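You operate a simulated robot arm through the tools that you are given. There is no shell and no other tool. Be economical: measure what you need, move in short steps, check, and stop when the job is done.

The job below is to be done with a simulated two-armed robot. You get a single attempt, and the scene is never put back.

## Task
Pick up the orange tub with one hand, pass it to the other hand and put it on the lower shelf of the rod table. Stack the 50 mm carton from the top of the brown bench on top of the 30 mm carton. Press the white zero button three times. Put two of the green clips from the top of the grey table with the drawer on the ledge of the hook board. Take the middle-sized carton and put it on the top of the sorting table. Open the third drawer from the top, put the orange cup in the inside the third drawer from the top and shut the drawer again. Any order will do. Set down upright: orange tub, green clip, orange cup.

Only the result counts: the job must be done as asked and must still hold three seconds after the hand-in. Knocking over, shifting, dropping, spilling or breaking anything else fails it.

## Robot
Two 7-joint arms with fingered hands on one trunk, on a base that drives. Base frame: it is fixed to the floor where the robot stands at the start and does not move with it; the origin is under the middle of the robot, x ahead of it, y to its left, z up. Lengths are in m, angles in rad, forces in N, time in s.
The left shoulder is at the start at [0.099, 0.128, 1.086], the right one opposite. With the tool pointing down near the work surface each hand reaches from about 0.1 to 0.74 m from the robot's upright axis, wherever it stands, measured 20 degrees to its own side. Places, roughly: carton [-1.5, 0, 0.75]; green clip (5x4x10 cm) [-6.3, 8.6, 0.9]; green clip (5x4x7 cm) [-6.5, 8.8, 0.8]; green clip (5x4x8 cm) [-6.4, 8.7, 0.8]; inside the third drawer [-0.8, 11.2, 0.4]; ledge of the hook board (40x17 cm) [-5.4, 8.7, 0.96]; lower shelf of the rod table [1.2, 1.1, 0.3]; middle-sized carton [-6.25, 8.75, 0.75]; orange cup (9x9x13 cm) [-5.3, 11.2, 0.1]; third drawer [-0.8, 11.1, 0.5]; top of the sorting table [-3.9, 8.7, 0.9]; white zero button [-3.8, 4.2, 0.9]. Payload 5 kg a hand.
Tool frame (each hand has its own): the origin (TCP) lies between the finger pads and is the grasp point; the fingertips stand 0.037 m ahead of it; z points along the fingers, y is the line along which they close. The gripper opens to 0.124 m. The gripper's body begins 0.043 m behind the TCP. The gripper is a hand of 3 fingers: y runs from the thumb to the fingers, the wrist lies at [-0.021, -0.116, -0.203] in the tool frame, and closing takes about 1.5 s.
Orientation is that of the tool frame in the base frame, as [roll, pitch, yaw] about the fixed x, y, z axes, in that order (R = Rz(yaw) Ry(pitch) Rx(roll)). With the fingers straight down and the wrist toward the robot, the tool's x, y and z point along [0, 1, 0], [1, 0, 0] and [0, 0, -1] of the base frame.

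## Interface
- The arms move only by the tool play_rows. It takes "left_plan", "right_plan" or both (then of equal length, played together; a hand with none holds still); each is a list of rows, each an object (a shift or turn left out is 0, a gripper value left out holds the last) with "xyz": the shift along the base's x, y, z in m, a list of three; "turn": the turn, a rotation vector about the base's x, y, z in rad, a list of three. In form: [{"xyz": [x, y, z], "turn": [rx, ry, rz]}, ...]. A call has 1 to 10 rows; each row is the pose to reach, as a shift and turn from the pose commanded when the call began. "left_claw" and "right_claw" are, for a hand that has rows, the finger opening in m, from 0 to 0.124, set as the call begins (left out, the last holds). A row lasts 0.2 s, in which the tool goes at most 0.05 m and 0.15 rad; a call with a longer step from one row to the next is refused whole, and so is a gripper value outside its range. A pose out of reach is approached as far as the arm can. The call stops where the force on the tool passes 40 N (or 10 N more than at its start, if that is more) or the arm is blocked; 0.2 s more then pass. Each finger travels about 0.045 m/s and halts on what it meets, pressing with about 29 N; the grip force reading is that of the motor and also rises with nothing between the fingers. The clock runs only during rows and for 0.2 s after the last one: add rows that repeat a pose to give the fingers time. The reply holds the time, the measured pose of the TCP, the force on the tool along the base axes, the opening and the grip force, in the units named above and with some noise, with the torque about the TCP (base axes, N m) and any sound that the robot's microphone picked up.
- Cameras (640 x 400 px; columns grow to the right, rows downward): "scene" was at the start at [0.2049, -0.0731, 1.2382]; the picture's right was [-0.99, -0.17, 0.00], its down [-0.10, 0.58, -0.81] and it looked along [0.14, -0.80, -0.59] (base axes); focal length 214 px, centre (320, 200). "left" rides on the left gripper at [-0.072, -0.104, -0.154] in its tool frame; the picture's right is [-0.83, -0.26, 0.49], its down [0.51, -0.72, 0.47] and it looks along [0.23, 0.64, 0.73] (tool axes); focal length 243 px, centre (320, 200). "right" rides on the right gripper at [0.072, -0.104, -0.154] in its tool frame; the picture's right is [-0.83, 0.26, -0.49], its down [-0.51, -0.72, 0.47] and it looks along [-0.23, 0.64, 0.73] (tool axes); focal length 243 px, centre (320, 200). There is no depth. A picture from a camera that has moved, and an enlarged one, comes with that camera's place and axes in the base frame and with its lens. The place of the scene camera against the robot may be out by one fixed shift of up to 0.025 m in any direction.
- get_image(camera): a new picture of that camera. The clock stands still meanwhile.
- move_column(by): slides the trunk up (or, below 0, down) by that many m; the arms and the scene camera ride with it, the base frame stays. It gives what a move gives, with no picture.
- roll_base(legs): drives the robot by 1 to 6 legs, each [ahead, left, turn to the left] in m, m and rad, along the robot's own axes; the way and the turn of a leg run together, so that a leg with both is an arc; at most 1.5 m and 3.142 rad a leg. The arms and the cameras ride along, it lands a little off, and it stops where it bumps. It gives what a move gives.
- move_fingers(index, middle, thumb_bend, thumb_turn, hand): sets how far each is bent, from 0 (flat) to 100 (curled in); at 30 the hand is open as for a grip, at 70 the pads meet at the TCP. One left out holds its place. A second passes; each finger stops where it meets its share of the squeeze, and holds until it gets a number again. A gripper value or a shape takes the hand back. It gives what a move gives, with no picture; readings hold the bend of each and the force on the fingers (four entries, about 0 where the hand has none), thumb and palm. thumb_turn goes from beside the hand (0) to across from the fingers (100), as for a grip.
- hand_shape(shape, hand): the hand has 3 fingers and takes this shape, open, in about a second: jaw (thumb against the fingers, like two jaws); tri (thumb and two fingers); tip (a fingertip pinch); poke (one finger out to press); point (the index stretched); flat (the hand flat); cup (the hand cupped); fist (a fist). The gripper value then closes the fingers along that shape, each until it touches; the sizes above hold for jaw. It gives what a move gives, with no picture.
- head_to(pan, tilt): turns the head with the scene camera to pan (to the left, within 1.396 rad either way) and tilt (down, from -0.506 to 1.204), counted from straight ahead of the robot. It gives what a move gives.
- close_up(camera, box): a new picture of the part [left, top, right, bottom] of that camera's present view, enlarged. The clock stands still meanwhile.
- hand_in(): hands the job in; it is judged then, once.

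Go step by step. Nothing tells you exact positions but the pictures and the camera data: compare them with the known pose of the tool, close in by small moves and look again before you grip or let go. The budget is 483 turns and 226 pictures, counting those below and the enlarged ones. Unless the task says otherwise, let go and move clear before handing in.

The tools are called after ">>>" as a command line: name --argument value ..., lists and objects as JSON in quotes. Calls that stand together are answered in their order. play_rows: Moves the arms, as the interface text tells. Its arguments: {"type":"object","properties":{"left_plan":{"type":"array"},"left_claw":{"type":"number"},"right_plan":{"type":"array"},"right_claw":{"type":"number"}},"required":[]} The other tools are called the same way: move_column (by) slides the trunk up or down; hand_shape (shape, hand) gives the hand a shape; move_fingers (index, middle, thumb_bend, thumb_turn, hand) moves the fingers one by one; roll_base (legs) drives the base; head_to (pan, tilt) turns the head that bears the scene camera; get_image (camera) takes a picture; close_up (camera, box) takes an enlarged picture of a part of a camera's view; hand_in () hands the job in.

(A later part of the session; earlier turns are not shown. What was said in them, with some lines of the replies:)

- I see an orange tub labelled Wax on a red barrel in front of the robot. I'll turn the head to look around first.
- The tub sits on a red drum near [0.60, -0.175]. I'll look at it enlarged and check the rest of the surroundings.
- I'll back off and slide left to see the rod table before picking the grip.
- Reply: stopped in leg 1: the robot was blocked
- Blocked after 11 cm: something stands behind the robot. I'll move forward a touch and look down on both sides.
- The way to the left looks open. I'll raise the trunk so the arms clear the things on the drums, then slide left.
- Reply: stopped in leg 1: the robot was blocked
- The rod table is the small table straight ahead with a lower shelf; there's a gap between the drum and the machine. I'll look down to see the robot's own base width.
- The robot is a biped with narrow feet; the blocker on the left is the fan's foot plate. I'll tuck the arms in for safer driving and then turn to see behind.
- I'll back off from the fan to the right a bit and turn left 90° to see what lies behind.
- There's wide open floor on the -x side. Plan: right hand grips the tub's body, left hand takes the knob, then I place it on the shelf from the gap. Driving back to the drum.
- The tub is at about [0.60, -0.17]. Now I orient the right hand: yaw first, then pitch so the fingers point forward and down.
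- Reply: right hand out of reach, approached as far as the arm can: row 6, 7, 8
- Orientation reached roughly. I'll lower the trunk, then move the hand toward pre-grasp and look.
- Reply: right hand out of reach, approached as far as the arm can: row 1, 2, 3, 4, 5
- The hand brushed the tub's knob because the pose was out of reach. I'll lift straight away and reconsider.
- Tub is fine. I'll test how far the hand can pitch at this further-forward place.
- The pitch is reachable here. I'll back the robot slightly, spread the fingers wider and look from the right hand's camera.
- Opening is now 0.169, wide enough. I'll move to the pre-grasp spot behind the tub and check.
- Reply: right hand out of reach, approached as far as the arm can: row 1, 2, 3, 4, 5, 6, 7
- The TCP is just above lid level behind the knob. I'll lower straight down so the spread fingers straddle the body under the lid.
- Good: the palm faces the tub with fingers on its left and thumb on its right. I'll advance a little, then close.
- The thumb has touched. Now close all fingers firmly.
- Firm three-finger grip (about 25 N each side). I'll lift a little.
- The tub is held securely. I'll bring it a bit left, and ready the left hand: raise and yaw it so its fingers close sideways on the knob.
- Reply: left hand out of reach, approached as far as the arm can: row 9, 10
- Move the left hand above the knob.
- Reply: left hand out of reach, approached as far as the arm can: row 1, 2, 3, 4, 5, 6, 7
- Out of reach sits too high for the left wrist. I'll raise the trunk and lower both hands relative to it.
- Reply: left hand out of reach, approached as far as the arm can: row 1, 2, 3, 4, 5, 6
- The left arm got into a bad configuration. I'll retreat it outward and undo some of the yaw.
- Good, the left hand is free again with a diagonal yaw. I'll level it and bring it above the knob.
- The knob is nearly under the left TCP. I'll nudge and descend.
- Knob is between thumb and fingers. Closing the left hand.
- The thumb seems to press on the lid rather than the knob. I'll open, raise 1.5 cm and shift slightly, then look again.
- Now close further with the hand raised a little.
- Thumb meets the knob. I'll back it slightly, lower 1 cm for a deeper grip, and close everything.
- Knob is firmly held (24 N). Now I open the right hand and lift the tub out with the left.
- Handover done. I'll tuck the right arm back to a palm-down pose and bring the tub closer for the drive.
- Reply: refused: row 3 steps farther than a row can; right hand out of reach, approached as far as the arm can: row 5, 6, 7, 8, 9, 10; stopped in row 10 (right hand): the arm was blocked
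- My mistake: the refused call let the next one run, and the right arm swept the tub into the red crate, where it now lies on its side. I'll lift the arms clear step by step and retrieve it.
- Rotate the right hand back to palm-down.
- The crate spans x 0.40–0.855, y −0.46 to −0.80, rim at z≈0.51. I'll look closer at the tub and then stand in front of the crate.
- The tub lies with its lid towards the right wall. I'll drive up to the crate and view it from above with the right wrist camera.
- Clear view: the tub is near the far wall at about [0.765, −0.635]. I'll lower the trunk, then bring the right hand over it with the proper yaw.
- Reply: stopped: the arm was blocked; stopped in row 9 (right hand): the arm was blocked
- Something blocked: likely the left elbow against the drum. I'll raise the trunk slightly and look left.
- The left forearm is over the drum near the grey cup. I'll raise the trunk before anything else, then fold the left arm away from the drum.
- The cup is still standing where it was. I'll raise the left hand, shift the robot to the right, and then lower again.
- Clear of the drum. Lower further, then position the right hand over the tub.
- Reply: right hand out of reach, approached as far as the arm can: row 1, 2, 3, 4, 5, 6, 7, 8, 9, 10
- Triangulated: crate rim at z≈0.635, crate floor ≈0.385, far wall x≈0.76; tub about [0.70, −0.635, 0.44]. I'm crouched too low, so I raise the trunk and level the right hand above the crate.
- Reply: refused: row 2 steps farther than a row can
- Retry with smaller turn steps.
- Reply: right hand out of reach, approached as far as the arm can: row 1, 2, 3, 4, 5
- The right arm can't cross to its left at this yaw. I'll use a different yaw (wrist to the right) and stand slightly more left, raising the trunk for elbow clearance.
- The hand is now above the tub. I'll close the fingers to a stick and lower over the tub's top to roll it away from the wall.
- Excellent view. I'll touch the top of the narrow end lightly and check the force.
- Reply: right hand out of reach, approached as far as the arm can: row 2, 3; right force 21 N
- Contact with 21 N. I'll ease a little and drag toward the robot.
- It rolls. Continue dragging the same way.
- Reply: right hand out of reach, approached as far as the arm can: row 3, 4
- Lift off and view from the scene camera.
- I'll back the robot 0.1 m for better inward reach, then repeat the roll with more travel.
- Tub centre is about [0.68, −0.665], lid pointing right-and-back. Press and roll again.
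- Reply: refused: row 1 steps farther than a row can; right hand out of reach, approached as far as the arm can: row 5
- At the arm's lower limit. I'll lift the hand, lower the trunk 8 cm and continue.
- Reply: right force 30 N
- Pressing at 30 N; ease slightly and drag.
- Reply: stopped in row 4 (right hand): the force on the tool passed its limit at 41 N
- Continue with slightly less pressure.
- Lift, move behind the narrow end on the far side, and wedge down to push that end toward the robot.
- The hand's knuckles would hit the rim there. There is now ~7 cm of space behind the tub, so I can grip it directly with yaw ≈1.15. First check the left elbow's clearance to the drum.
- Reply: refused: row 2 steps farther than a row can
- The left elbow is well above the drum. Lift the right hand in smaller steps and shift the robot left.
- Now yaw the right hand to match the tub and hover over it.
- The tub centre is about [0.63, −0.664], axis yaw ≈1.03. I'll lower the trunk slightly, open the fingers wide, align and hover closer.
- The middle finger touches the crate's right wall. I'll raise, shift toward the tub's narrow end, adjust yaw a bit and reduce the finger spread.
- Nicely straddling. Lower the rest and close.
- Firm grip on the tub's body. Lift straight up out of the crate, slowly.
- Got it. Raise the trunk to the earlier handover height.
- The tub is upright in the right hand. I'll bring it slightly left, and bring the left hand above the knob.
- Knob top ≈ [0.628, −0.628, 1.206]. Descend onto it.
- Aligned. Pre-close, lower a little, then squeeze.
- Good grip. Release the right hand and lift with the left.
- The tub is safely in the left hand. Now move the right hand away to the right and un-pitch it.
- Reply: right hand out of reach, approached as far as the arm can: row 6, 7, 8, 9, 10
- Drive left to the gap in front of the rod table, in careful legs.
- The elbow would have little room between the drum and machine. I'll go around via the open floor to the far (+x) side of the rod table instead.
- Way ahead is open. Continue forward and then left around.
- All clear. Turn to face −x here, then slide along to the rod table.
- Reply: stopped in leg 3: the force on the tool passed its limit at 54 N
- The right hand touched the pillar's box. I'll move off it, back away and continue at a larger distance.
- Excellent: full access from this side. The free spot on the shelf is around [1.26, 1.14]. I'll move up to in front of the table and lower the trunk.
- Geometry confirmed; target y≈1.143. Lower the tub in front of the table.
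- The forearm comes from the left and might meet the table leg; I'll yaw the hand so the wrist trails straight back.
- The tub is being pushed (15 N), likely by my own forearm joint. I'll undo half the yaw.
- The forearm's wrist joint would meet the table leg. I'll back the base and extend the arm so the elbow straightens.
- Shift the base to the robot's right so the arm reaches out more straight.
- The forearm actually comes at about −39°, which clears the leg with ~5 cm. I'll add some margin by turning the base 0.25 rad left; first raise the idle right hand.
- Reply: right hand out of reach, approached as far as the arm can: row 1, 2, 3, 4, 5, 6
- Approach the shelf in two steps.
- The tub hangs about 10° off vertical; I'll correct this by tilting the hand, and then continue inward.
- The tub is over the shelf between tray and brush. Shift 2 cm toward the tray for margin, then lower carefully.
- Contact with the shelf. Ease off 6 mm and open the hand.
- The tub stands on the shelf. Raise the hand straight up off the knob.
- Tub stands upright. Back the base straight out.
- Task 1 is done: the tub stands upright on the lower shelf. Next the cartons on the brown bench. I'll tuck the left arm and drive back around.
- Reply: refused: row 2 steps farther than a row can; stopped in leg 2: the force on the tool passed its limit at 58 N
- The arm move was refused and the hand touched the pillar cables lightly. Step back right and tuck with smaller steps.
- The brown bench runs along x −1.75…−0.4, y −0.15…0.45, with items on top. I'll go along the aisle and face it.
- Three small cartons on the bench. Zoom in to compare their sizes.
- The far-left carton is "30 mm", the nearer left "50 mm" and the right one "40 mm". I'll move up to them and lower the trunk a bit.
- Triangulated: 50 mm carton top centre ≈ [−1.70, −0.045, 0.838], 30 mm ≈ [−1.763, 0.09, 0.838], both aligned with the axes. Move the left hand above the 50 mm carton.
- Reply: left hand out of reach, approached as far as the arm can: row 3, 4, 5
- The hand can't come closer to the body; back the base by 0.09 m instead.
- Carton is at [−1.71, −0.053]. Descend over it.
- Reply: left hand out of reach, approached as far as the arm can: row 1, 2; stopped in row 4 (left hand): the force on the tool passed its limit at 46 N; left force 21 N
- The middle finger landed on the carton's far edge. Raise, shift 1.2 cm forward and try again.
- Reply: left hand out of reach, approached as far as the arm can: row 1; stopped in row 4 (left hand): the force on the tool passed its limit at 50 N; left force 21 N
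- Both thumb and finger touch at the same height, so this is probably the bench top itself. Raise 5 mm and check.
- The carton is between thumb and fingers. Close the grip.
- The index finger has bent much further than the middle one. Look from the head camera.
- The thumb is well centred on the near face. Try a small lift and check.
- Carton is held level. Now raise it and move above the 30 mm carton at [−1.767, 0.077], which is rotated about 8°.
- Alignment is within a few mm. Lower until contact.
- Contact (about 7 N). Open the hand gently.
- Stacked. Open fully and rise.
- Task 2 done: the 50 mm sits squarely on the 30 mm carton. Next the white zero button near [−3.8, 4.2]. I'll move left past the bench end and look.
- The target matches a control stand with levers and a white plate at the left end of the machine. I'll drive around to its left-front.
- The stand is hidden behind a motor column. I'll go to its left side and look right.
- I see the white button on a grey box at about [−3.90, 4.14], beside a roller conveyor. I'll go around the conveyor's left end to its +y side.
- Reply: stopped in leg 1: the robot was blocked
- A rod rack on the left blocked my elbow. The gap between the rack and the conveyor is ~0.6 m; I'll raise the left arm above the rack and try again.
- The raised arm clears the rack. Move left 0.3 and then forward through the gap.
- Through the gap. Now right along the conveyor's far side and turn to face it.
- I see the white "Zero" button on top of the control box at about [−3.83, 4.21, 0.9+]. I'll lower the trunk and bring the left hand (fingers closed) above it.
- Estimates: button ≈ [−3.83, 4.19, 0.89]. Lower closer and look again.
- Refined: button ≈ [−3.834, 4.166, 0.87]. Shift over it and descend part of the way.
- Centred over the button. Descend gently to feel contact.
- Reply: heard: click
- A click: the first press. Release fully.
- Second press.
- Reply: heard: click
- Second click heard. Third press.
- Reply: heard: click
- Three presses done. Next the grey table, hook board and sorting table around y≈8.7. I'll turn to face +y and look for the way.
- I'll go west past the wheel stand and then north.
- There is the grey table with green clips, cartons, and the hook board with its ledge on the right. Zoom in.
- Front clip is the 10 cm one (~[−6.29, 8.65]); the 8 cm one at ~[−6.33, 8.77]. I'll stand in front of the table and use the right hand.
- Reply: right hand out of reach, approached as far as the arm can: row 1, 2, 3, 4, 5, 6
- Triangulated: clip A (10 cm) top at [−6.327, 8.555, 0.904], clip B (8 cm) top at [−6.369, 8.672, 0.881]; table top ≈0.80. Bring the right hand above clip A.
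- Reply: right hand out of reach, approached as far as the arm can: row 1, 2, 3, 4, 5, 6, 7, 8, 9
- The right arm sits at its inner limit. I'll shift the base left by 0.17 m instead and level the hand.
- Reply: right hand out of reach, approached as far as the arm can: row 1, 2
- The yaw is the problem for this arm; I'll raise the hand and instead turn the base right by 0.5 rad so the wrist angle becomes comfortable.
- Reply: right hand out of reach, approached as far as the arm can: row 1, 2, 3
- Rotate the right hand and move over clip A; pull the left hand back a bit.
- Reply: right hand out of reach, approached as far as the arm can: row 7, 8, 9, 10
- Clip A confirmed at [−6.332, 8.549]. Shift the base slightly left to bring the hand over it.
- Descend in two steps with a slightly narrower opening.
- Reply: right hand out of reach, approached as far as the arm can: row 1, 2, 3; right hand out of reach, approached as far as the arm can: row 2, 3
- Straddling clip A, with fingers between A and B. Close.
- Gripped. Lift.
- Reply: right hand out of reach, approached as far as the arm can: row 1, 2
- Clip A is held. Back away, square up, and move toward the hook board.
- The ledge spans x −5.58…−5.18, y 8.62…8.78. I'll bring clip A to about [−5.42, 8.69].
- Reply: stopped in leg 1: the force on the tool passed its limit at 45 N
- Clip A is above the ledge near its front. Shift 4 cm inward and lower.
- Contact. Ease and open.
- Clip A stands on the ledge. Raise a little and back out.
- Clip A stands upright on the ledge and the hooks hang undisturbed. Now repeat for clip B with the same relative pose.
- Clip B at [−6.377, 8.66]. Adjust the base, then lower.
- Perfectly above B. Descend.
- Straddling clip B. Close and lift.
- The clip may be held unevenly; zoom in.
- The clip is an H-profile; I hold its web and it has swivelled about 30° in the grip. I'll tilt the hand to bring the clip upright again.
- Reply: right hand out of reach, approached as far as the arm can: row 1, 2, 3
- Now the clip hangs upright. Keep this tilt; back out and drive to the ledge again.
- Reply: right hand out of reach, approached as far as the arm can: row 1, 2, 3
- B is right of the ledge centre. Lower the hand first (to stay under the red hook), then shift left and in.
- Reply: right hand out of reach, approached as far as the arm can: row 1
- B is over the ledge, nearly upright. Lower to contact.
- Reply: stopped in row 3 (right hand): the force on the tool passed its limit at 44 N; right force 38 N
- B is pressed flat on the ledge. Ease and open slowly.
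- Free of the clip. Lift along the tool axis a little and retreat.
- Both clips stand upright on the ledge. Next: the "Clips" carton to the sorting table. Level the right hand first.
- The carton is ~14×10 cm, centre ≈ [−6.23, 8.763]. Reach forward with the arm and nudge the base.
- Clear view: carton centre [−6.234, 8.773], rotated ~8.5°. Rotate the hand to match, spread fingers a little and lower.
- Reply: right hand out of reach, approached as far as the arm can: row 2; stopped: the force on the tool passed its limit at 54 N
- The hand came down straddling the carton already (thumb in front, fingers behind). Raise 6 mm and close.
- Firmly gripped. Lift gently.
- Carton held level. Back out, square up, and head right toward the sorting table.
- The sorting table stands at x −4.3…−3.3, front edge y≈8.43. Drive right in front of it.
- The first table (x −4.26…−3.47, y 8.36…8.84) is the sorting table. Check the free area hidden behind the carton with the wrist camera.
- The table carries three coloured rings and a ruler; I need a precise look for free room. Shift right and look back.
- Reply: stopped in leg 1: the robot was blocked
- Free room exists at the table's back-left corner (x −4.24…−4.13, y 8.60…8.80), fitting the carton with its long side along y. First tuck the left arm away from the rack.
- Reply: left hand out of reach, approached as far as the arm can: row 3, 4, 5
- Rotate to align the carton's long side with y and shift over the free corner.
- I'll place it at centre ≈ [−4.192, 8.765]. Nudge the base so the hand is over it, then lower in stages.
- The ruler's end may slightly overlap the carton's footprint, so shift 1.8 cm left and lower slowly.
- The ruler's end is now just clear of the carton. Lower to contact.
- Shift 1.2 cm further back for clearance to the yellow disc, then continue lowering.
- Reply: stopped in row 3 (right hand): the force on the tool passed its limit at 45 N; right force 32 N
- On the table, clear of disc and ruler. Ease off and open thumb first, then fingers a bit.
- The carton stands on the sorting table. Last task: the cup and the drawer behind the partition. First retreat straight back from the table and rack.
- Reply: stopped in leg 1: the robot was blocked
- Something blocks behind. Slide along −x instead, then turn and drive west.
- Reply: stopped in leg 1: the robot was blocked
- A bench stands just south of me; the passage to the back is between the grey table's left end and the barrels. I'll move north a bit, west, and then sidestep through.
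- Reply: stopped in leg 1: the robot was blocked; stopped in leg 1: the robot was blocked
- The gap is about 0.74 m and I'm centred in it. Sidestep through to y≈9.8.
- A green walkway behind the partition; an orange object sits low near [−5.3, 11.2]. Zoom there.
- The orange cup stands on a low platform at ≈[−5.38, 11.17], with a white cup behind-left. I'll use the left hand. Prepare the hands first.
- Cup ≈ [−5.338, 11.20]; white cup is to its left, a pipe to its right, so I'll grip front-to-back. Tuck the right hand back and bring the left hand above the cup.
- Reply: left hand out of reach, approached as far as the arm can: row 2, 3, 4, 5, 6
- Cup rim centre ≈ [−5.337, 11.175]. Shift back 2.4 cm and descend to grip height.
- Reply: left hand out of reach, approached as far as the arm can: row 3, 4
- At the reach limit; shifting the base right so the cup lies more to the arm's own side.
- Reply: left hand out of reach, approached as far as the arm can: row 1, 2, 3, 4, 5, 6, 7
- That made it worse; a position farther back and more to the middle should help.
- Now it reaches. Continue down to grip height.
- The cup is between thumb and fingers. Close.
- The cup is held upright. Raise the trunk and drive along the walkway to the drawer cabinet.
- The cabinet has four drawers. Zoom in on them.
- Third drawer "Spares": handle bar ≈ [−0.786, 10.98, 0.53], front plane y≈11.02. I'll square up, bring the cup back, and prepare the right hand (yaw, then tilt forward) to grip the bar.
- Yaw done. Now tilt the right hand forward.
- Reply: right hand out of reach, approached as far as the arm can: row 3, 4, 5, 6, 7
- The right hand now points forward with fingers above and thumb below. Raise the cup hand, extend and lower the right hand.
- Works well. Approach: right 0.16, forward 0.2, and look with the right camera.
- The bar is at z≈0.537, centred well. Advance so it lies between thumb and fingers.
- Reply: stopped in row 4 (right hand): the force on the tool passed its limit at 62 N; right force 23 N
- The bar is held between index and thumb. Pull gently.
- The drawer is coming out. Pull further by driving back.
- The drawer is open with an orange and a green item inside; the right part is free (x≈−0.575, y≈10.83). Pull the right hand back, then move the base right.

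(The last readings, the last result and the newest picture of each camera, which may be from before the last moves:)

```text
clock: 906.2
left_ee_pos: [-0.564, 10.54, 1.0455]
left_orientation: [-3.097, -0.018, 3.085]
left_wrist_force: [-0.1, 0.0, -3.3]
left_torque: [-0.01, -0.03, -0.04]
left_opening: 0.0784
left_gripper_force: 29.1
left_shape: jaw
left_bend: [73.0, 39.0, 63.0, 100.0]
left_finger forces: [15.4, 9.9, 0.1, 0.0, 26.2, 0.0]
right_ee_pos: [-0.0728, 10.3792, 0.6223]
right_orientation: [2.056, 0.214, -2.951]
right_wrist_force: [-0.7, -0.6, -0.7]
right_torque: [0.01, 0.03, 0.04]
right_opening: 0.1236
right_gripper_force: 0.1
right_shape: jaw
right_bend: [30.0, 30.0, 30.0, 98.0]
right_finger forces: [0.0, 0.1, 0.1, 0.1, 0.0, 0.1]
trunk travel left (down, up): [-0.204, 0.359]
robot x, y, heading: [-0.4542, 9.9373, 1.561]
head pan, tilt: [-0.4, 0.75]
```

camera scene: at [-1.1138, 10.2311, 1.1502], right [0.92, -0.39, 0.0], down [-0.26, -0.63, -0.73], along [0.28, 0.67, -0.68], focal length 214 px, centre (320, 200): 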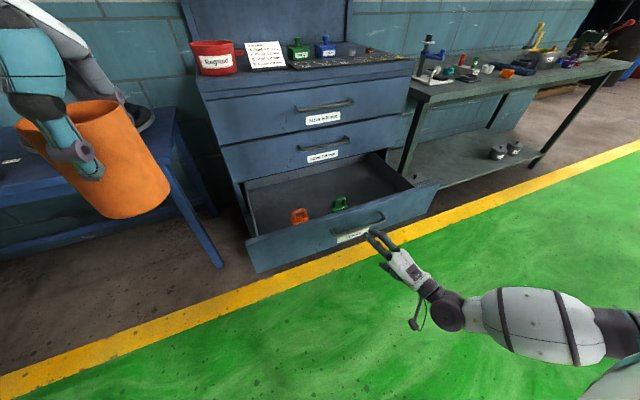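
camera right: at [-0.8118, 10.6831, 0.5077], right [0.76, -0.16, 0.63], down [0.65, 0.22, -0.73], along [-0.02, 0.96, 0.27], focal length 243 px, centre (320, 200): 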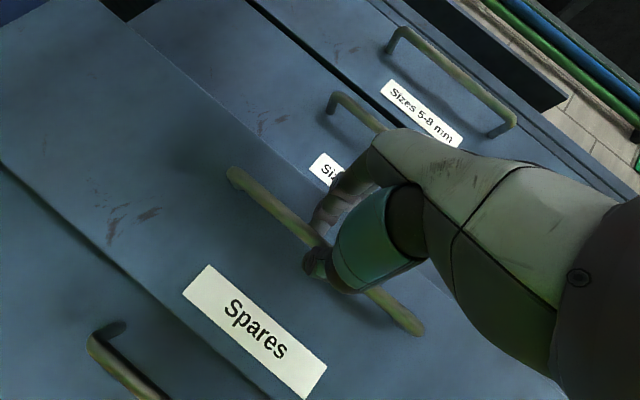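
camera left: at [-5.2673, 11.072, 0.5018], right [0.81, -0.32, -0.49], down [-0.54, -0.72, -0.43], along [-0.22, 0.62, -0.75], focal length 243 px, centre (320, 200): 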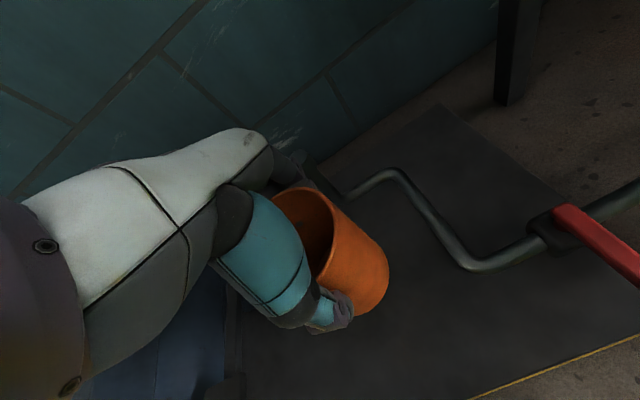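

>>> roll_base --legs '[[0.285, 0.01, 0]]'

>>> get_image --camera "left"

```text
clock: 908.2
left_ee_pos: [-0.5678, 10.8259, 1.0459]
left_orientation: [-3.098, -0.017, 3.083]
left_wrist_force: [0.0, 0.1, -3.0]
left_torque: [-0.01, 0.0, -0.03]
left_opening: 0.0783
left_gripper_force: 29.1
left_shape: jaw
left_bend: [73.0, 39.0, 63.0, 100.0]
left_finger forces: [15.3, 9.9, 0.0, 0.0, 26.3, 0.0]
right_ee_pos: [-0.077, 10.6616, 0.621]
right_orientation: [2.057, 0.214, -2.953]
right_wrist_force: [0.5, 0.6, -0.8]
right_torque: [0.0, 0.03, -0.02]
right_opening: 0.1236
right_gripper_force: 0.1
right_shape: jaw
right_bend: [30.0, 30.0, 30.0, 98.0]
right_finger forces: [0.1, 0.0, 0.1, 0.0, 0.0, 0.0]
trunk travel left (down, up): [-0.204, 0.359]
robot x, y, heading: [-0.4566, 10.2224, 1.549]
head pan, tilt: [-0.4, 0.75]
```

```text
7 pictures are left
camera left: at [-0.4981, 10.7236, 1.2012], right [0.8, -0.33, -0.49], down [-0.56, -0.71, -0.43], along [-0.21, 0.62, -0.76], focal length 243 px, centre (320, 200)
```

left: 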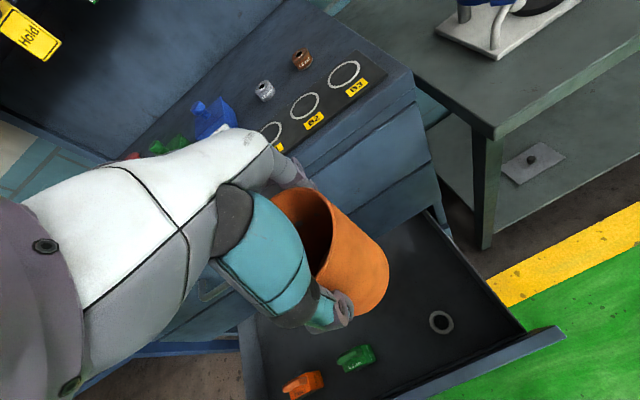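

A small ring lies in that spot; the free place is between it and the green item, x≈−0.69. Shift the base left 0.12 and lower.

>>> roll_base --legs '[[0, 0.122, 0]]'

>>> play_rows --left_plan '[{"xyz": [0, 0, -0.04]}, {"xyz": [0, 0, -0.08]}, {"xyz": [0, 0, -0.12]}, {"xyz": [0, 0, -0.16]}, {"xyz": [0, 0, -0.2]}, {"xyz": [0, 0, -0.24]}, {"xyz": [0, 0, -0.28]}, {"xyz": [0, 0, -0.32]}, {"xyz": [0, 0, -0.36]}]'

>>> get_image --camera "left"

```text
clock: 909.9
left_ee_pos: [-0.6861, 10.8268, 1.045]
left_orientation: [-3.096, -0.016, 3.083]
left_wrist_force: [0.1, -0.5, -3.3]
left_torque: [0.01, -0.04, 0.0]
left_opening: 0.0783
left_gripper_force: 29.5
left_shape: jaw
left_bend: [73.0, 39.0, 63.0, 100.0]
left_finger forces: [15.3, 9.8, 0.0, 0.0, 26.4, 0.0]
right_ee_pos: [-0.1968, 10.6641, 0.6221]
right_orientation: [2.055, 0.214, -2.953]
right_wrist_force: [-0.2, 0.2, -0.1]
right_torque: [-0.02, 0.01, 0.0]
right_opening: 0.1238
right_gripper_force: 0.0
right_shape: jaw
right_bend: [30.0, 30.0, 30.0, 98.0]
right_finger forces: [0.0, 0.1, 0.1, 0.1, 0.0, 0.0]
trunk travel left (down, up): [-0.204, 0.359]
robot x, y, heading: [-0.5771, 10.223, 1.552]
head pan, tilt: [-0.4, 0.75]
```

```text
clock: 911.9
left_ee_pos: [-0.684, 10.8279, 0.6817]
left_orientation: [-3.097, -0.016, 3.08]
left_wrist_force: [0.1, 0.3, -2.8]
left_torque: [0.0, 0.0, -0.01]
left_opening: 0.0784
left_gripper_force: 29.3
left_shape: jaw
left_bend: [73.0, 39.0, 63.0, 100.0]
left_finger forces: [15.4, 9.7, 0.1, 0.0, 26.1, 0.1]
right_ee_pos: [-0.1968, 10.6642, 0.622]
right_orientation: [2.057, 0.214, -2.954]
right_wrist_force: [0.7, 0.0, 0.1]
right_torque: [0.01, -0.03, -0.01]
right_opening: 0.1237
right_gripper_force: 0.0
right_shape: jaw
right_bend: [30.0, 30.0, 30.0, 98.0]
right_finger forces: [0.1, 0.0, 0.1, 0.0, 0.0, 0.1]
trunk travel left (down, up): [-0.204, 0.359]
robot x, y, heading: [-0.5769, 10.225, 1.552]
head pan, tilt: [-0.4, 0.75]
```

```text
6 pictures are left
camera left: at [-0.6152, 10.7254, 0.8389], right [0.8, -0.33, -0.49], down [-0.56, -0.71, -0.43], along [-0.21, 0.62, -0.76], focal length 243 px, centre (320, 200)
```

left: 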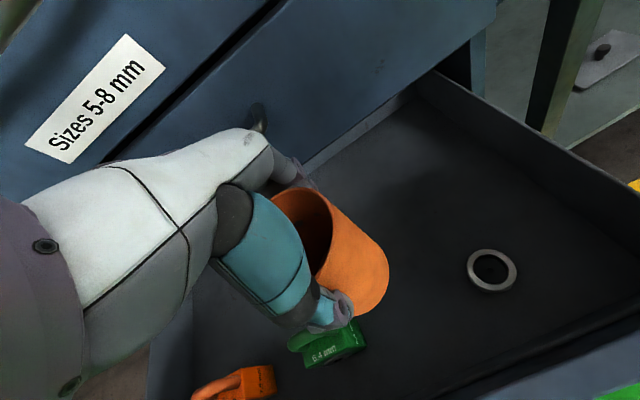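

Clear on both sides; shift 1.5 cm right and lower to contact.

>>> play_rows --left_plan '[{"xyz": [0.008, -0.003, -0.03]}, {"xyz": [0.015, -0.005, -0.06]}, {"xyz": [0.015, -0.005, -0.09]}, {"xyz": [0.015, -0.005, -0.115]}, {"xyz": [0.015, -0.005, -0.13]}]'

```text
clock: 913.1
left_ee_pos: [-0.6727, 10.8227, 0.5558]
left_orientation: [-3.098, -0.016, 3.081]
left_wrist_force: [0.6, 0.2, -3.6]
left_torque: [0.04, -0.02, -0.01]
left_opening: 0.0783
left_gripper_force: 29.1
left_shape: jaw
left_bend: [73.0, 39.0, 63.0, 100.0]
left_finger forces: [15.3, 9.7, 0.0, 0.1, 25.9, 0.0]
right_ee_pos: [-0.196, 10.664, 0.6211]
right_orientation: [2.058, 0.214, -2.952]
right_wrist_force: [0.1, 1.2, -0.3]
right_torque: [0.01, -0.03, 0.05]
right_opening: 0.124
right_gripper_force: 0.1
right_shape: jaw
right_bend: [30.0, 30.0, 30.0, 98.0]
right_finger forces: [0.0, 0.0, 0.0, 0.0, 0.1, 0.1]
trunk travel left (down, up): [-0.204, 0.359]
robot x, y, heading: [-0.576, 10.2208, 1.554]
head pan, tilt: [-0.4, 0.75]
```

>>> play_rows --left_plan '[{"xyz": [0, 0, -0.006]}, {"xyz": [0, 0, -0.012]}, {"xyz": [0, 0, -0.018]}, {"xyz": [0, 0, -0.023]}]'

```text
clock: 914.1
left_ee_pos: [-0.6707, 10.8244, 0.5326]
left_orientation: [-3.099, -0.018, 3.082]
left_wrist_force: [-0.1, 0.9, -4.2]
left_torque: [-0.02, -0.07, 0.03]
left_opening: 0.0782
left_gripper_force: 28.8
left_shape: jaw
left_bend: [73.0, 39.0, 63.0, 100.0]
left_finger forces: [15.3, 9.7, 0.1, 0.0, 25.9, 0.1]
right_ee_pos: [-0.1958, 10.6637, 0.6211]
right_orientation: [2.057, 0.215, -2.955]
right_wrist_force: [-0.5, 0.5, -0.3]
right_torque: [-0.02, -0.01, 0.02]
right_opening: 0.1237
right_gripper_force: 0.0
right_shape: jaw
right_bend: [30.0, 30.0, 30.0, 98.0]
right_finger forces: [0.0, 0.0, 0.0, 0.0, 0.0, 0.0]
trunk travel left (down, up): [-0.204, 0.359]
robot x, y, heading: [-0.576, 10.2249, 1.55]
head pan, tilt: [-0.4, 0.75]
```

>>> play_rows --left_plan '[{"xyz": [0, 0, -0.005]}, {"xyz": [0, 0, -0.01]}, {"xyz": [0, 0, -0.015]}, {"xyz": [0, 0, -0.02]}]'

```text
clock: 914.9
left_ee_pos: [-0.6693, 10.8269, 0.5266]
left_orientation: [-3.112, -0.013, 3.081]
left_wrist_force: [-1.9, -0.1, 25.1]
left_torque: [-0.25, 0.12, 0.08]
left_opening: 0.0768
left_gripper_force: 28.5
left_shape: jaw
left_bend: [73.0, 39.0, 63.0, 100.0]
left_finger forces: [16.0, 10.7, 0.0, 0.1, 28.8, 0.0]
right_ee_pos: [-0.196, 10.6631, 0.622]
right_orientation: [2.053, 0.214, -2.954]
right_wrist_force: [-0.4, 0.1, 0.2]
right_torque: [0.0, 0.04, 0.03]
right_opening: 0.1236
right_gripper_force: 0.0
right_shape: jaw
right_bend: [30.0, 30.0, 30.0, 98.0]
right_finger forces: [0.1, 0.1, 0.0, 0.1, 0.0, 0.0]
trunk travel left (down, up): [-0.204, 0.359]
robot x, y, heading: [-0.5751, 10.223, 1.551]
head pan, tilt: [-0.4, 0.75]
stopped in row 3 (left hand): the force on the tool passed its limit at 42 N (the readings are from after the stop); the commanded pose is now the measured one
```

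Cup is on the drawer floor. Ease off, open, and rise.

>>> play_rows --left_plan '[{"xyz": [0, 0, 0.004]}, {"xyz": [0, 0, 0.005]}]'

>>> play_rows --left_plan '[{"xyz": [0, 0, 0]}, {"xyz": [0, 0, 0]}, {"xyz": [0, 0, 0]}, {"xyz": [0, 0, 0]}, {"xyz": [0, 0, 0]}, {"xyz": [0, 0, 0]}]' --left_claw 0.118

>>> play_rows --left_plan '[{"xyz": [0, 0, 0.03]}, {"xyz": [0, 0, 0.06]}, {"xyz": [0, 0, 0.1]}, {"xyz": [0, 0, 0.14]}, {"xyz": [0, 0, 0.18]}, {"xyz": [0, 0, 0.22]}, {"xyz": [0, 0, 0.26]}]'

>>> get_image --camera "left"

```text
clock: 915.5
left_ee_pos: [-0.6698, 10.8251, 0.5287]
left_orientation: [-3.105, -0.014, 3.082]
left_wrist_force: [0.4, 0.4, 3.4]
left_torque: [0.28, -0.03, -0.03]
left_opening: 0.0768
left_gripper_force: 28.7
left_shape: jaw
left_bend: [73.0, 39.0, 64.0, 100.0]
left_finger forces: [16.5, 10.7, 0.0, 0.1, 27.2, 0.0]
right_ee_pos: [-0.1958, 10.6631, 0.6217]
right_orientation: [2.058, 0.215, -2.953]
right_wrist_force: [0.1, 0.3, -0.4]
right_torque: [0.0, 0.0, 0.02]
right_opening: 0.1237
right_gripper_force: 0.0
right_shape: jaw
right_bend: [30.0, 30.0, 30.0, 98.0]
right_finger forces: [0.0, 0.0, 0.0, 0.1, 0.1, 0.0]
trunk travel left (down, up): [-0.204, 0.359]
robot x, y, heading: [-0.5796, 10.2207, 1.552]
head pan, tilt: [-0.4, 0.75]
```

```text
clock: 916.9
left_ee_pos: [-0.6705, 10.8262, 0.5293]
left_orientation: [-3.107, -0.015, 3.082]
left_wrist_force: [0.9, 0.4, -0.2]
left_torque: [0.02, -0.02, 0.01]
left_opening: 0.1179
left_gripper_force: 0.2
left_shape: jaw
left_bend: [31.0, 31.0, 31.0, 98.0]
left_finger forces: [0.0, 0.0, 0.0, 0.1, 0.1, 0.0]
right_ee_pos: [-0.1953, 10.6636, 0.6206]
right_orientation: [2.056, 0.214, -2.955]
right_wrist_force: [0.5, 0.6, -0.7]
right_torque: [0.02, -0.03, -0.01]
right_opening: 0.1239
right_gripper_force: 0.0
right_shape: jaw
right_bend: [30.0, 30.0, 30.0, 98.0]
right_finger forces: [0.0, 0.0, 0.0, 0.0, 0.0, 0.0]
trunk travel left (down, up): [-0.204, 0.359]
robot x, y, heading: [-0.5743, 10.2236, 1.557]
head pan, tilt: [-0.4, 0.75]
```

```text
clock: 918.5
left_ee_pos: [-0.6676, 10.8251, 0.7891]
left_orientation: [-3.108, -0.015, 3.082]
left_wrist_force: [-0.2, -0.2, -0.5]
left_torque: [-0.01, -0.01, 0.03]
left_opening: 0.1176
left_gripper_force: 0.2
left_shape: jaw
left_bend: [31.0, 31.0, 31.0, 98.0]
left_finger forces: [0.1, 0.1, 0.1, 0.1, 0.0, 0.1]
right_ee_pos: [-0.1959, 10.6634, 0.6209]
right_orientation: [2.057, 0.214, -2.953]
right_wrist_force: [0.4, -0.2, 0.5]
right_torque: [0.0, -0.05, 0.0]
right_opening: 0.1238
right_gripper_force: 0.1
right_shape: jaw
right_bend: [30.0, 30.0, 30.0, 98.0]
right_finger forces: [0.0, 0.0, 0.1, 0.1, 0.1, 0.1]
trunk travel left (down, up): [-0.204, 0.359]
robot x, y, heading: [-0.5722, 10.223, 1.553]
head pan, tilt: [-0.4, 0.75]
```

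```text
5 pictures are left
camera left: at [-0.5998, 10.7215, 0.945], right [0.81, -0.33, -0.49], down [-0.56, -0.71, -0.44], along [-0.21, 0.63, -0.75], focal length 243 px, centre (320, 200)
```

left: 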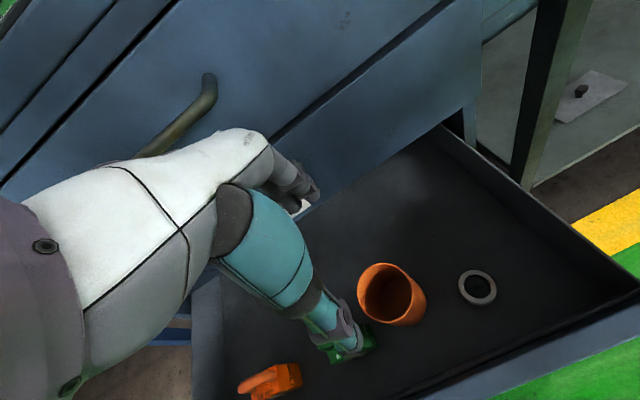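

The cup stands upright in the drawer. Now back off, raise the left hand and close the right hand into a fist to push the drawer shut.

>>> roll_base --legs '[[-0.33, 0, 0.02]]'

>>> play_rows --left_plan '[{"xyz": [0, 0, 0.045]}, {"xyz": [0, 0, 0.09]}, {"xyz": [0, 0, 0.135]}, {"xyz": [0, 0, 0.18]}, {"xyz": [0, 0, 0.225]}, {"xyz": [0, 0, 0.27]}, {"xyz": [0, 0, 0.315]}, {"xyz": [0, 0, 0.36]}, {"xyz": [0, 0, 0.405]}, {"xyz": [0, 0, 0.45]}]' --right_plan '[{"xyz": [0, 0, -0.013]}, {"xyz": [0, 0, -0.026]}, {"xyz": [0, 0, -0.039]}, {"xyz": [0, 0, -0.052]}, {"xyz": [0, 0, -0.065]}, {"xyz": [0, 0, -0.078]}, {"xyz": [0, 0, -0.091]}, {"xyz": [0, 0, -0.104]}, {"xyz": [0, 0, -0.117]}, {"xyz": [0, 0, -0.13]}]' --right_claw 0.0

```text
clock: 920.6
left_ee_pos: [-0.6832, 10.493, 0.7887]
left_orientation: [-3.106, -0.012, 3.102]
left_wrist_force: [0.0, 0.0, 0.4]
left_torque: [0.02, -0.04, 0.0]
left_opening: 0.1176
left_gripper_force: 0.0
left_shape: jaw
left_bend: [31.0, 31.0, 31.0, 98.0]
left_finger forces: [0.0, 0.1, 0.1, 0.0, 0.1, 0.1]
right_ee_pos: [-0.2077, 10.3404, 0.6219]
right_orientation: [2.056, 0.214, -2.936]
right_wrist_force: [-0.7, -0.7, -0.3]
right_torque: [-0.01, -0.05, -0.01]
right_opening: 0.1241
right_gripper_force: 0.1
right_shape: jaw
right_bend: [30.0, 30.0, 30.0, 98.0]
right_finger forces: [0.1, 0.1, 0.0, 0.0, 0.0, 0.1]
trunk travel left (down, up): [-0.204, 0.359]
robot x, y, heading: [-0.5812, 9.8916, 1.572]
head pan, tilt: [-0.4, 0.75]
```

```text
clock: 922.9
left_ee_pos: [-0.6818, 10.488, 1.2404]
left_orientation: [-3.107, -0.014, 3.1]
left_wrist_force: [0.0, -0.3, -0.3]
left_torque: [0.02, 0.03, 0.0]
left_opening: 0.1177
left_gripper_force: 0.1
left_shape: jaw
left_bend: [31.0, 31.0, 31.0, 98.0]
left_finger forces: [0.0, 0.0, 0.0, 0.0, 0.0, 0.0]
right_ee_pos: [-0.2077, 10.3402, 0.4925]
right_orientation: [2.054, 0.215, -2.935]
right_wrist_force: [-0.3, -1.2, 0.0]
right_torque: [-0.01, 0.01, 0.02]
right_opening: 0.0
right_gripper_force: 28.6
right_shape: jaw
right_bend: [70.0, 70.0, 57.0, 100.0]
right_finger forces: [0.1, 0.0, 0.0, 0.0, 0.0, 0.0]
trunk travel left (down, up): [-0.204, 0.359]
robot x, y, heading: [-0.5806, 9.8881, 1.572]
head pan, tilt: [-0.4, 0.75]
```

>>> roll_base --legs '[[0, 0.575, 0], [0.26, 0, 0]]'

>>> get_image --camera "scene"

```text
clock: 929.9
left_ee_pos: [-1.2641, 10.7472, 1.2379]
left_orientation: [-3.106, -0.013, 3.102]
left_wrist_force: [-0.6, -0.3, -0.5]
left_torque: [-0.01, 0.01, 0.0]
left_opening: 0.1178
left_gripper_force: 0.1
left_shape: jaw
left_bend: [31.0, 31.0, 31.0, 98.0]
left_finger forces: [0.1, 0.0, 0.0, 0.0, 0.0, 0.0]
right_ee_pos: [-0.7895, 10.5969, 0.4907]
right_orientation: [2.057, 0.215, -2.935]
right_wrist_force: [-0.3, 0.3, -0.1]
right_torque: [0.01, 0.01, -0.01]
right_opening: 0.0001
right_gripper_force: 29.1
right_shape: jaw
right_bend: [70.0, 70.0, 57.0, 100.0]
right_finger forces: [0.0, 0.0, 0.0, 0.0, 0.0, 0.0]
trunk travel left (down, up): [-0.204, 0.359]
robot x, y, heading: [-1.16, 10.1506, 1.576]
head pan, tilt: [-0.4, 0.75]
```

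```text
4 pictures are left
camera scene: at [-1.118, 10.4389, 1.1503], right [0.92, -0.39, 0.0], down [-0.27, -0.63, -0.73], along [0.28, 0.67, -0.68], focal length 214 px, centre (320, 200)
```

scene: 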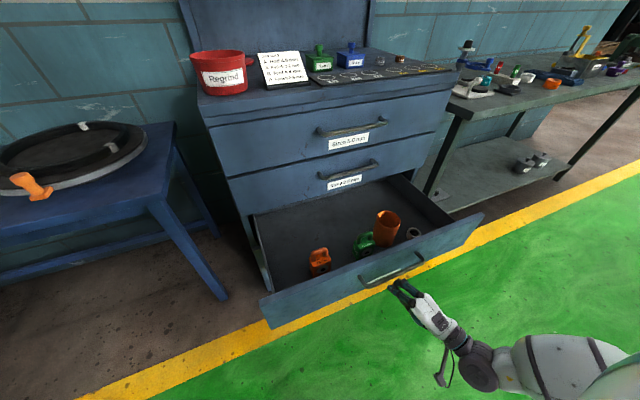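

Push the drawer in smoothly with the arm.

>>> play_rows --right_plan '[{"xyz": [0, 0.01, 0]}, {"xyz": [0, 0.025, 0]}, {"xyz": [0, 0.045, 0]}, {"xyz": [0, 0.065, 0]}, {"xyz": [0, 0.085, 0]}, {"xyz": [0, 0.105, 0]}, {"xyz": [0, 0.125, 0]}, {"xyz": [0, 0.145, 0]}, {"xyz": [0, 0.165, 0]}, {"xyz": [0, 0.18, 0]}]'

```text
clock: 932.1
left_ee_pos: [-1.2652, 10.7481, 1.2375]
left_orientation: [-3.107, -0.014, 3.101]
left_wrist_force: [0.3, 0.6, 0.8]
left_torque: [0.0, 0.03, -0.04]
left_opening: 0.1175
left_gripper_force: 0.1
left_shape: jaw
left_bend: [31.0, 31.0, 31.0, 98.0]
left_finger forces: [0.0, 0.0, 0.0, 0.0, 0.0, 0.1]
right_ee_pos: [-0.79, 10.7791, 0.4923]
right_orientation: [2.055, 0.214, -2.935]
right_wrist_force: [0.4, 0.5, -0.1]
right_torque: [-0.01, 0.0, 0.01]
right_opening: 0.0
right_gripper_force: 29.1
right_shape: jaw
right_bend: [70.0, 70.0, 57.0, 100.0]
right_finger forces: [0.1, 0.0, 0.0, 0.0, 0.1, 0.0]
trunk travel left (down, up): [-0.204, 0.359]
robot x, y, heading: [-1.1645, 10.1491, 1.568]
head pan, tilt: [-0.4, 0.75]
```

>>> play_rows --right_plan '[{"xyz": [0, 0.015, 0]}, {"xyz": [0, 0.03, 0]}, {"xyz": [0, 0.045, 0]}, {"xyz": [0, 0.06, 0]}, {"xyz": [0, 0.075, 0]}, {"xyz": [0, 0.09, 0]}, {"xyz": [0, 0.105, 0]}, {"xyz": [0, 0.12, 0]}]'

>>> get_image --camera "scene"

```text
clock: 933.9
left_ee_pos: [-1.2646, 10.7475, 1.2379]
left_orientation: [-3.106, -0.013, 3.102]
left_wrist_force: [-0.1, 0.0, 0.0]
left_torque: [0.01, 0.03, -0.02]
left_opening: 0.1177
left_gripper_force: 0.1
left_shape: jaw
left_bend: [31.0, 31.0, 31.0, 98.0]
left_finger forces: [0.0, 0.0, 0.0, 0.0, 0.1, 0.1]
right_ee_pos: [-0.7911, 10.8976, 0.4916]
right_orientation: [2.057, 0.213, -2.933]
right_wrist_force: [-1.2, -0.7, 0.2]
right_torque: [0.01, -0.01, -0.02]
right_opening: 0.0
right_gripper_force: 29.1
right_shape: jaw
right_bend: [70.0, 70.0, 57.0, 100.0]
right_finger forces: [0.0, 0.0, 0.0, 0.0, 0.1, 0.0]
trunk travel left (down, up): [-0.204, 0.359]
robot x, y, heading: [-1.1642, 10.1454, 1.57]
head pan, tilt: [-0.4, 0.75]
```

```text
3 pictures are left
camera scene: at [-1.1182, 10.4392, 1.1502], right [0.92, -0.39, 0.0], down [-0.26, -0.63, -0.73], along [0.28, 0.67, -0.68], focal length 214 px, centre (320, 200)
```

scene: 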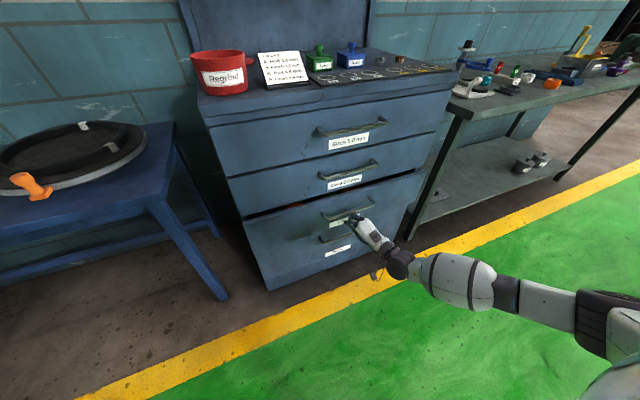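

Almost shut. Push the last few centimetres until it resists.

>>> play_rows --right_plan '[{"xyz": [0, 0.012, 0]}, {"xyz": [0, 0.024, 0]}, {"xyz": [0, 0.036, 0]}, {"xyz": [0, 0.048, 0]}, {"xyz": [0, 0.06, 0]}, {"xyz": [0, 0.072, 0]}, {"xyz": [0, 0.084, 0]}, {"xyz": [0, 0.096, 0]}]'

```text
clock: 934.8
left_ee_pos: [-1.2627, 10.7463, 1.2375]
left_orientation: [-3.106, -0.013, 3.099]
left_wrist_force: [0.1, 0.7, 0.5]
left_torque: [-0.03, 0.03, 0.0]
left_opening: 0.1175
left_gripper_force: 0.0
left_shape: jaw
left_bend: [31.0, 31.0, 31.0, 98.0]
left_finger forces: [0.0, 0.1, 0.0, 0.0, 0.1, 0.0]
right_ee_pos: [-0.7884, 10.9335, 0.4873]
right_orientation: [2.058, 0.215, -2.934]
right_wrist_force: [-0.5, -14.2, 1.2]
right_torque: [0.68, -0.03, -0.02]
right_opening: 0.0
right_gripper_force: 28.9
right_shape: jaw
right_bend: [70.0, 70.0, 57.0, 100.0]
right_finger forces: [0.0, 13.0, 0.1, 0.1, 0.0, 0.0]
trunk travel left (down, up): [-0.204, 0.359]
robot x, y, heading: [-1.1613, 10.1472, 1.57]
head pan, tilt: [-0.4, 0.75]
stopped in row 4 (right hand): the force on the tool passed its limit at 48 N (the readings are from after the stop); the commanded pose is now the measured one
```

It's against the stop. Retract the right hand and verify.

>>> play_rows --right_plan '[{"xyz": [0, -0.04, 0]}, {"xyz": [0, -0.08, 0]}, {"xyz": [0, -0.12, 0]}, {"xyz": [0, -0.16, 0]}, {"xyz": [0, -0.2, 0]}, {"xyz": [0, -0.24, 0]}]'

>>> roll_base --legs '[[-0.15, 0, 0]]'

>>> close_up --camera "scene" --box '[190, 40, 450, 290]'

```text
clock: 936.2
left_ee_pos: [-1.264, 10.7458, 1.2389]
left_orientation: [-3.106, -0.013, 3.098]
left_wrist_force: [0.2, 0.1, 0.0]
left_torque: [0.0, 0.02, -0.02]
left_opening: 0.1177
left_gripper_force: 0.0
left_shape: jaw
left_bend: [31.0, 31.0, 31.0, 98.0]
left_finger forces: [0.0, 0.0, 0.1, 0.1, 0.1, 0.1]
right_ee_pos: [-0.7883, 10.6948, 0.4886]
right_orientation: [2.06, 0.216, -2.933]
right_wrist_force: [-0.4, 0.1, 0.3]
right_torque: [-0.01, 0.02, 0.03]
right_opening: 0.0
right_gripper_force: 29.3
right_shape: jaw
right_bend: [70.0, 70.0, 57.0, 100.0]
right_finger forces: [0.0, 0.1, 0.0, 0.0, 0.1, 0.0]
trunk travel left (down, up): [-0.204, 0.359]
robot x, y, heading: [-1.1616, 10.1453, 1.571]
head pan, tilt: [-0.4, 0.75]
```

```text
clock: 937.6
left_ee_pos: [-1.2641, 10.5993, 1.2387]
left_orientation: [-3.107, -0.013, 3.1]
left_wrist_force: [0.7, -0.3, 0.5]
left_torque: [0.02, 0.02, 0.01]
left_opening: 0.1178
left_gripper_force: 0.0
left_shape: jaw
left_bend: [31.0, 31.0, 31.0, 98.0]
left_finger forces: [0.0, 0.0, 0.0, 0.0, 0.1, 0.0]
right_ee_pos: [-0.7899, 10.5487, 0.488]
right_orientation: [2.059, 0.216, -2.932]
right_wrist_force: [0.0, 0.4, 0.1]
right_torque: [-0.02, -0.03, 0.01]
right_opening: 0.0
right_gripper_force: 29.4
right_shape: jaw
right_bend: [70.0, 70.0, 57.0, 100.0]
right_finger forces: [0.1, 0.1, 0.1, 0.0, 0.1, 0.0]
trunk travel left (down, up): [-0.204, 0.359]
robot x, y, heading: [-1.1635, 10.002, 1.571]
head pan, tilt: [-0.4, 0.75]
```

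```text
1.60 times, centred on (320, 165) of scene
camera zoom: at [-1.1179, 10.2911, 1.1503], right [0.92, -0.39, 0.0], down [-0.27, -0.63, -0.73], along [0.28, 0.67, -0.68], focal length 343 px, centre (320, 256)
```

zoom: 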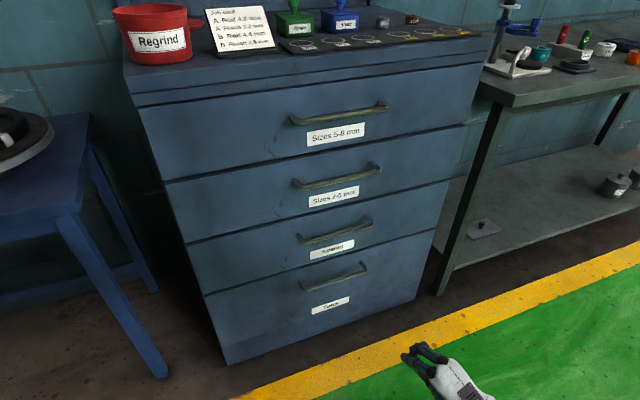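

The drawer is flush again, and I believe all six jobs are done with both hands clear, so I'm handing in.

>>> hand_in

```text
The job is handed in.
```

The job is handed in: all six parts looked complete in my last pictures of each, but I don't have the judge's result.

- **Orange tub:** it was passed from the right hand to the left and stands upright on the lower shelf of the rod table. During the first handover my right arm knocked it out of the left hand and it fell into the red crate. I picked it out and did the handover again.
- **Cartons:** the 50 mm carton is stacked on the 30 mm carton.
- **White zero button:** I pressed it three times and heard three clicks.
- **Green clips:** the 10 cm and 8 cm clips stand upright on the ledge of the hook board.
- **Middle-sized carton:** I took this to be the "Clips" carton on the grey table, the only one near the given place. It is on the back-left corner of the sorting table, overhanging the left edge by an estimated 2–3 cm.
- **Orange cup:** it was upright in the third drawer ("Spares") before I pushed it shut; the drawer is flush but I could not see inside afterwards.

While driving and reaching, I bumped a few fixed objects: the fan's base plate, the pillar, the rod rack, a bench and probably a hook on the hook board. I saw nothing displaced where I could check.
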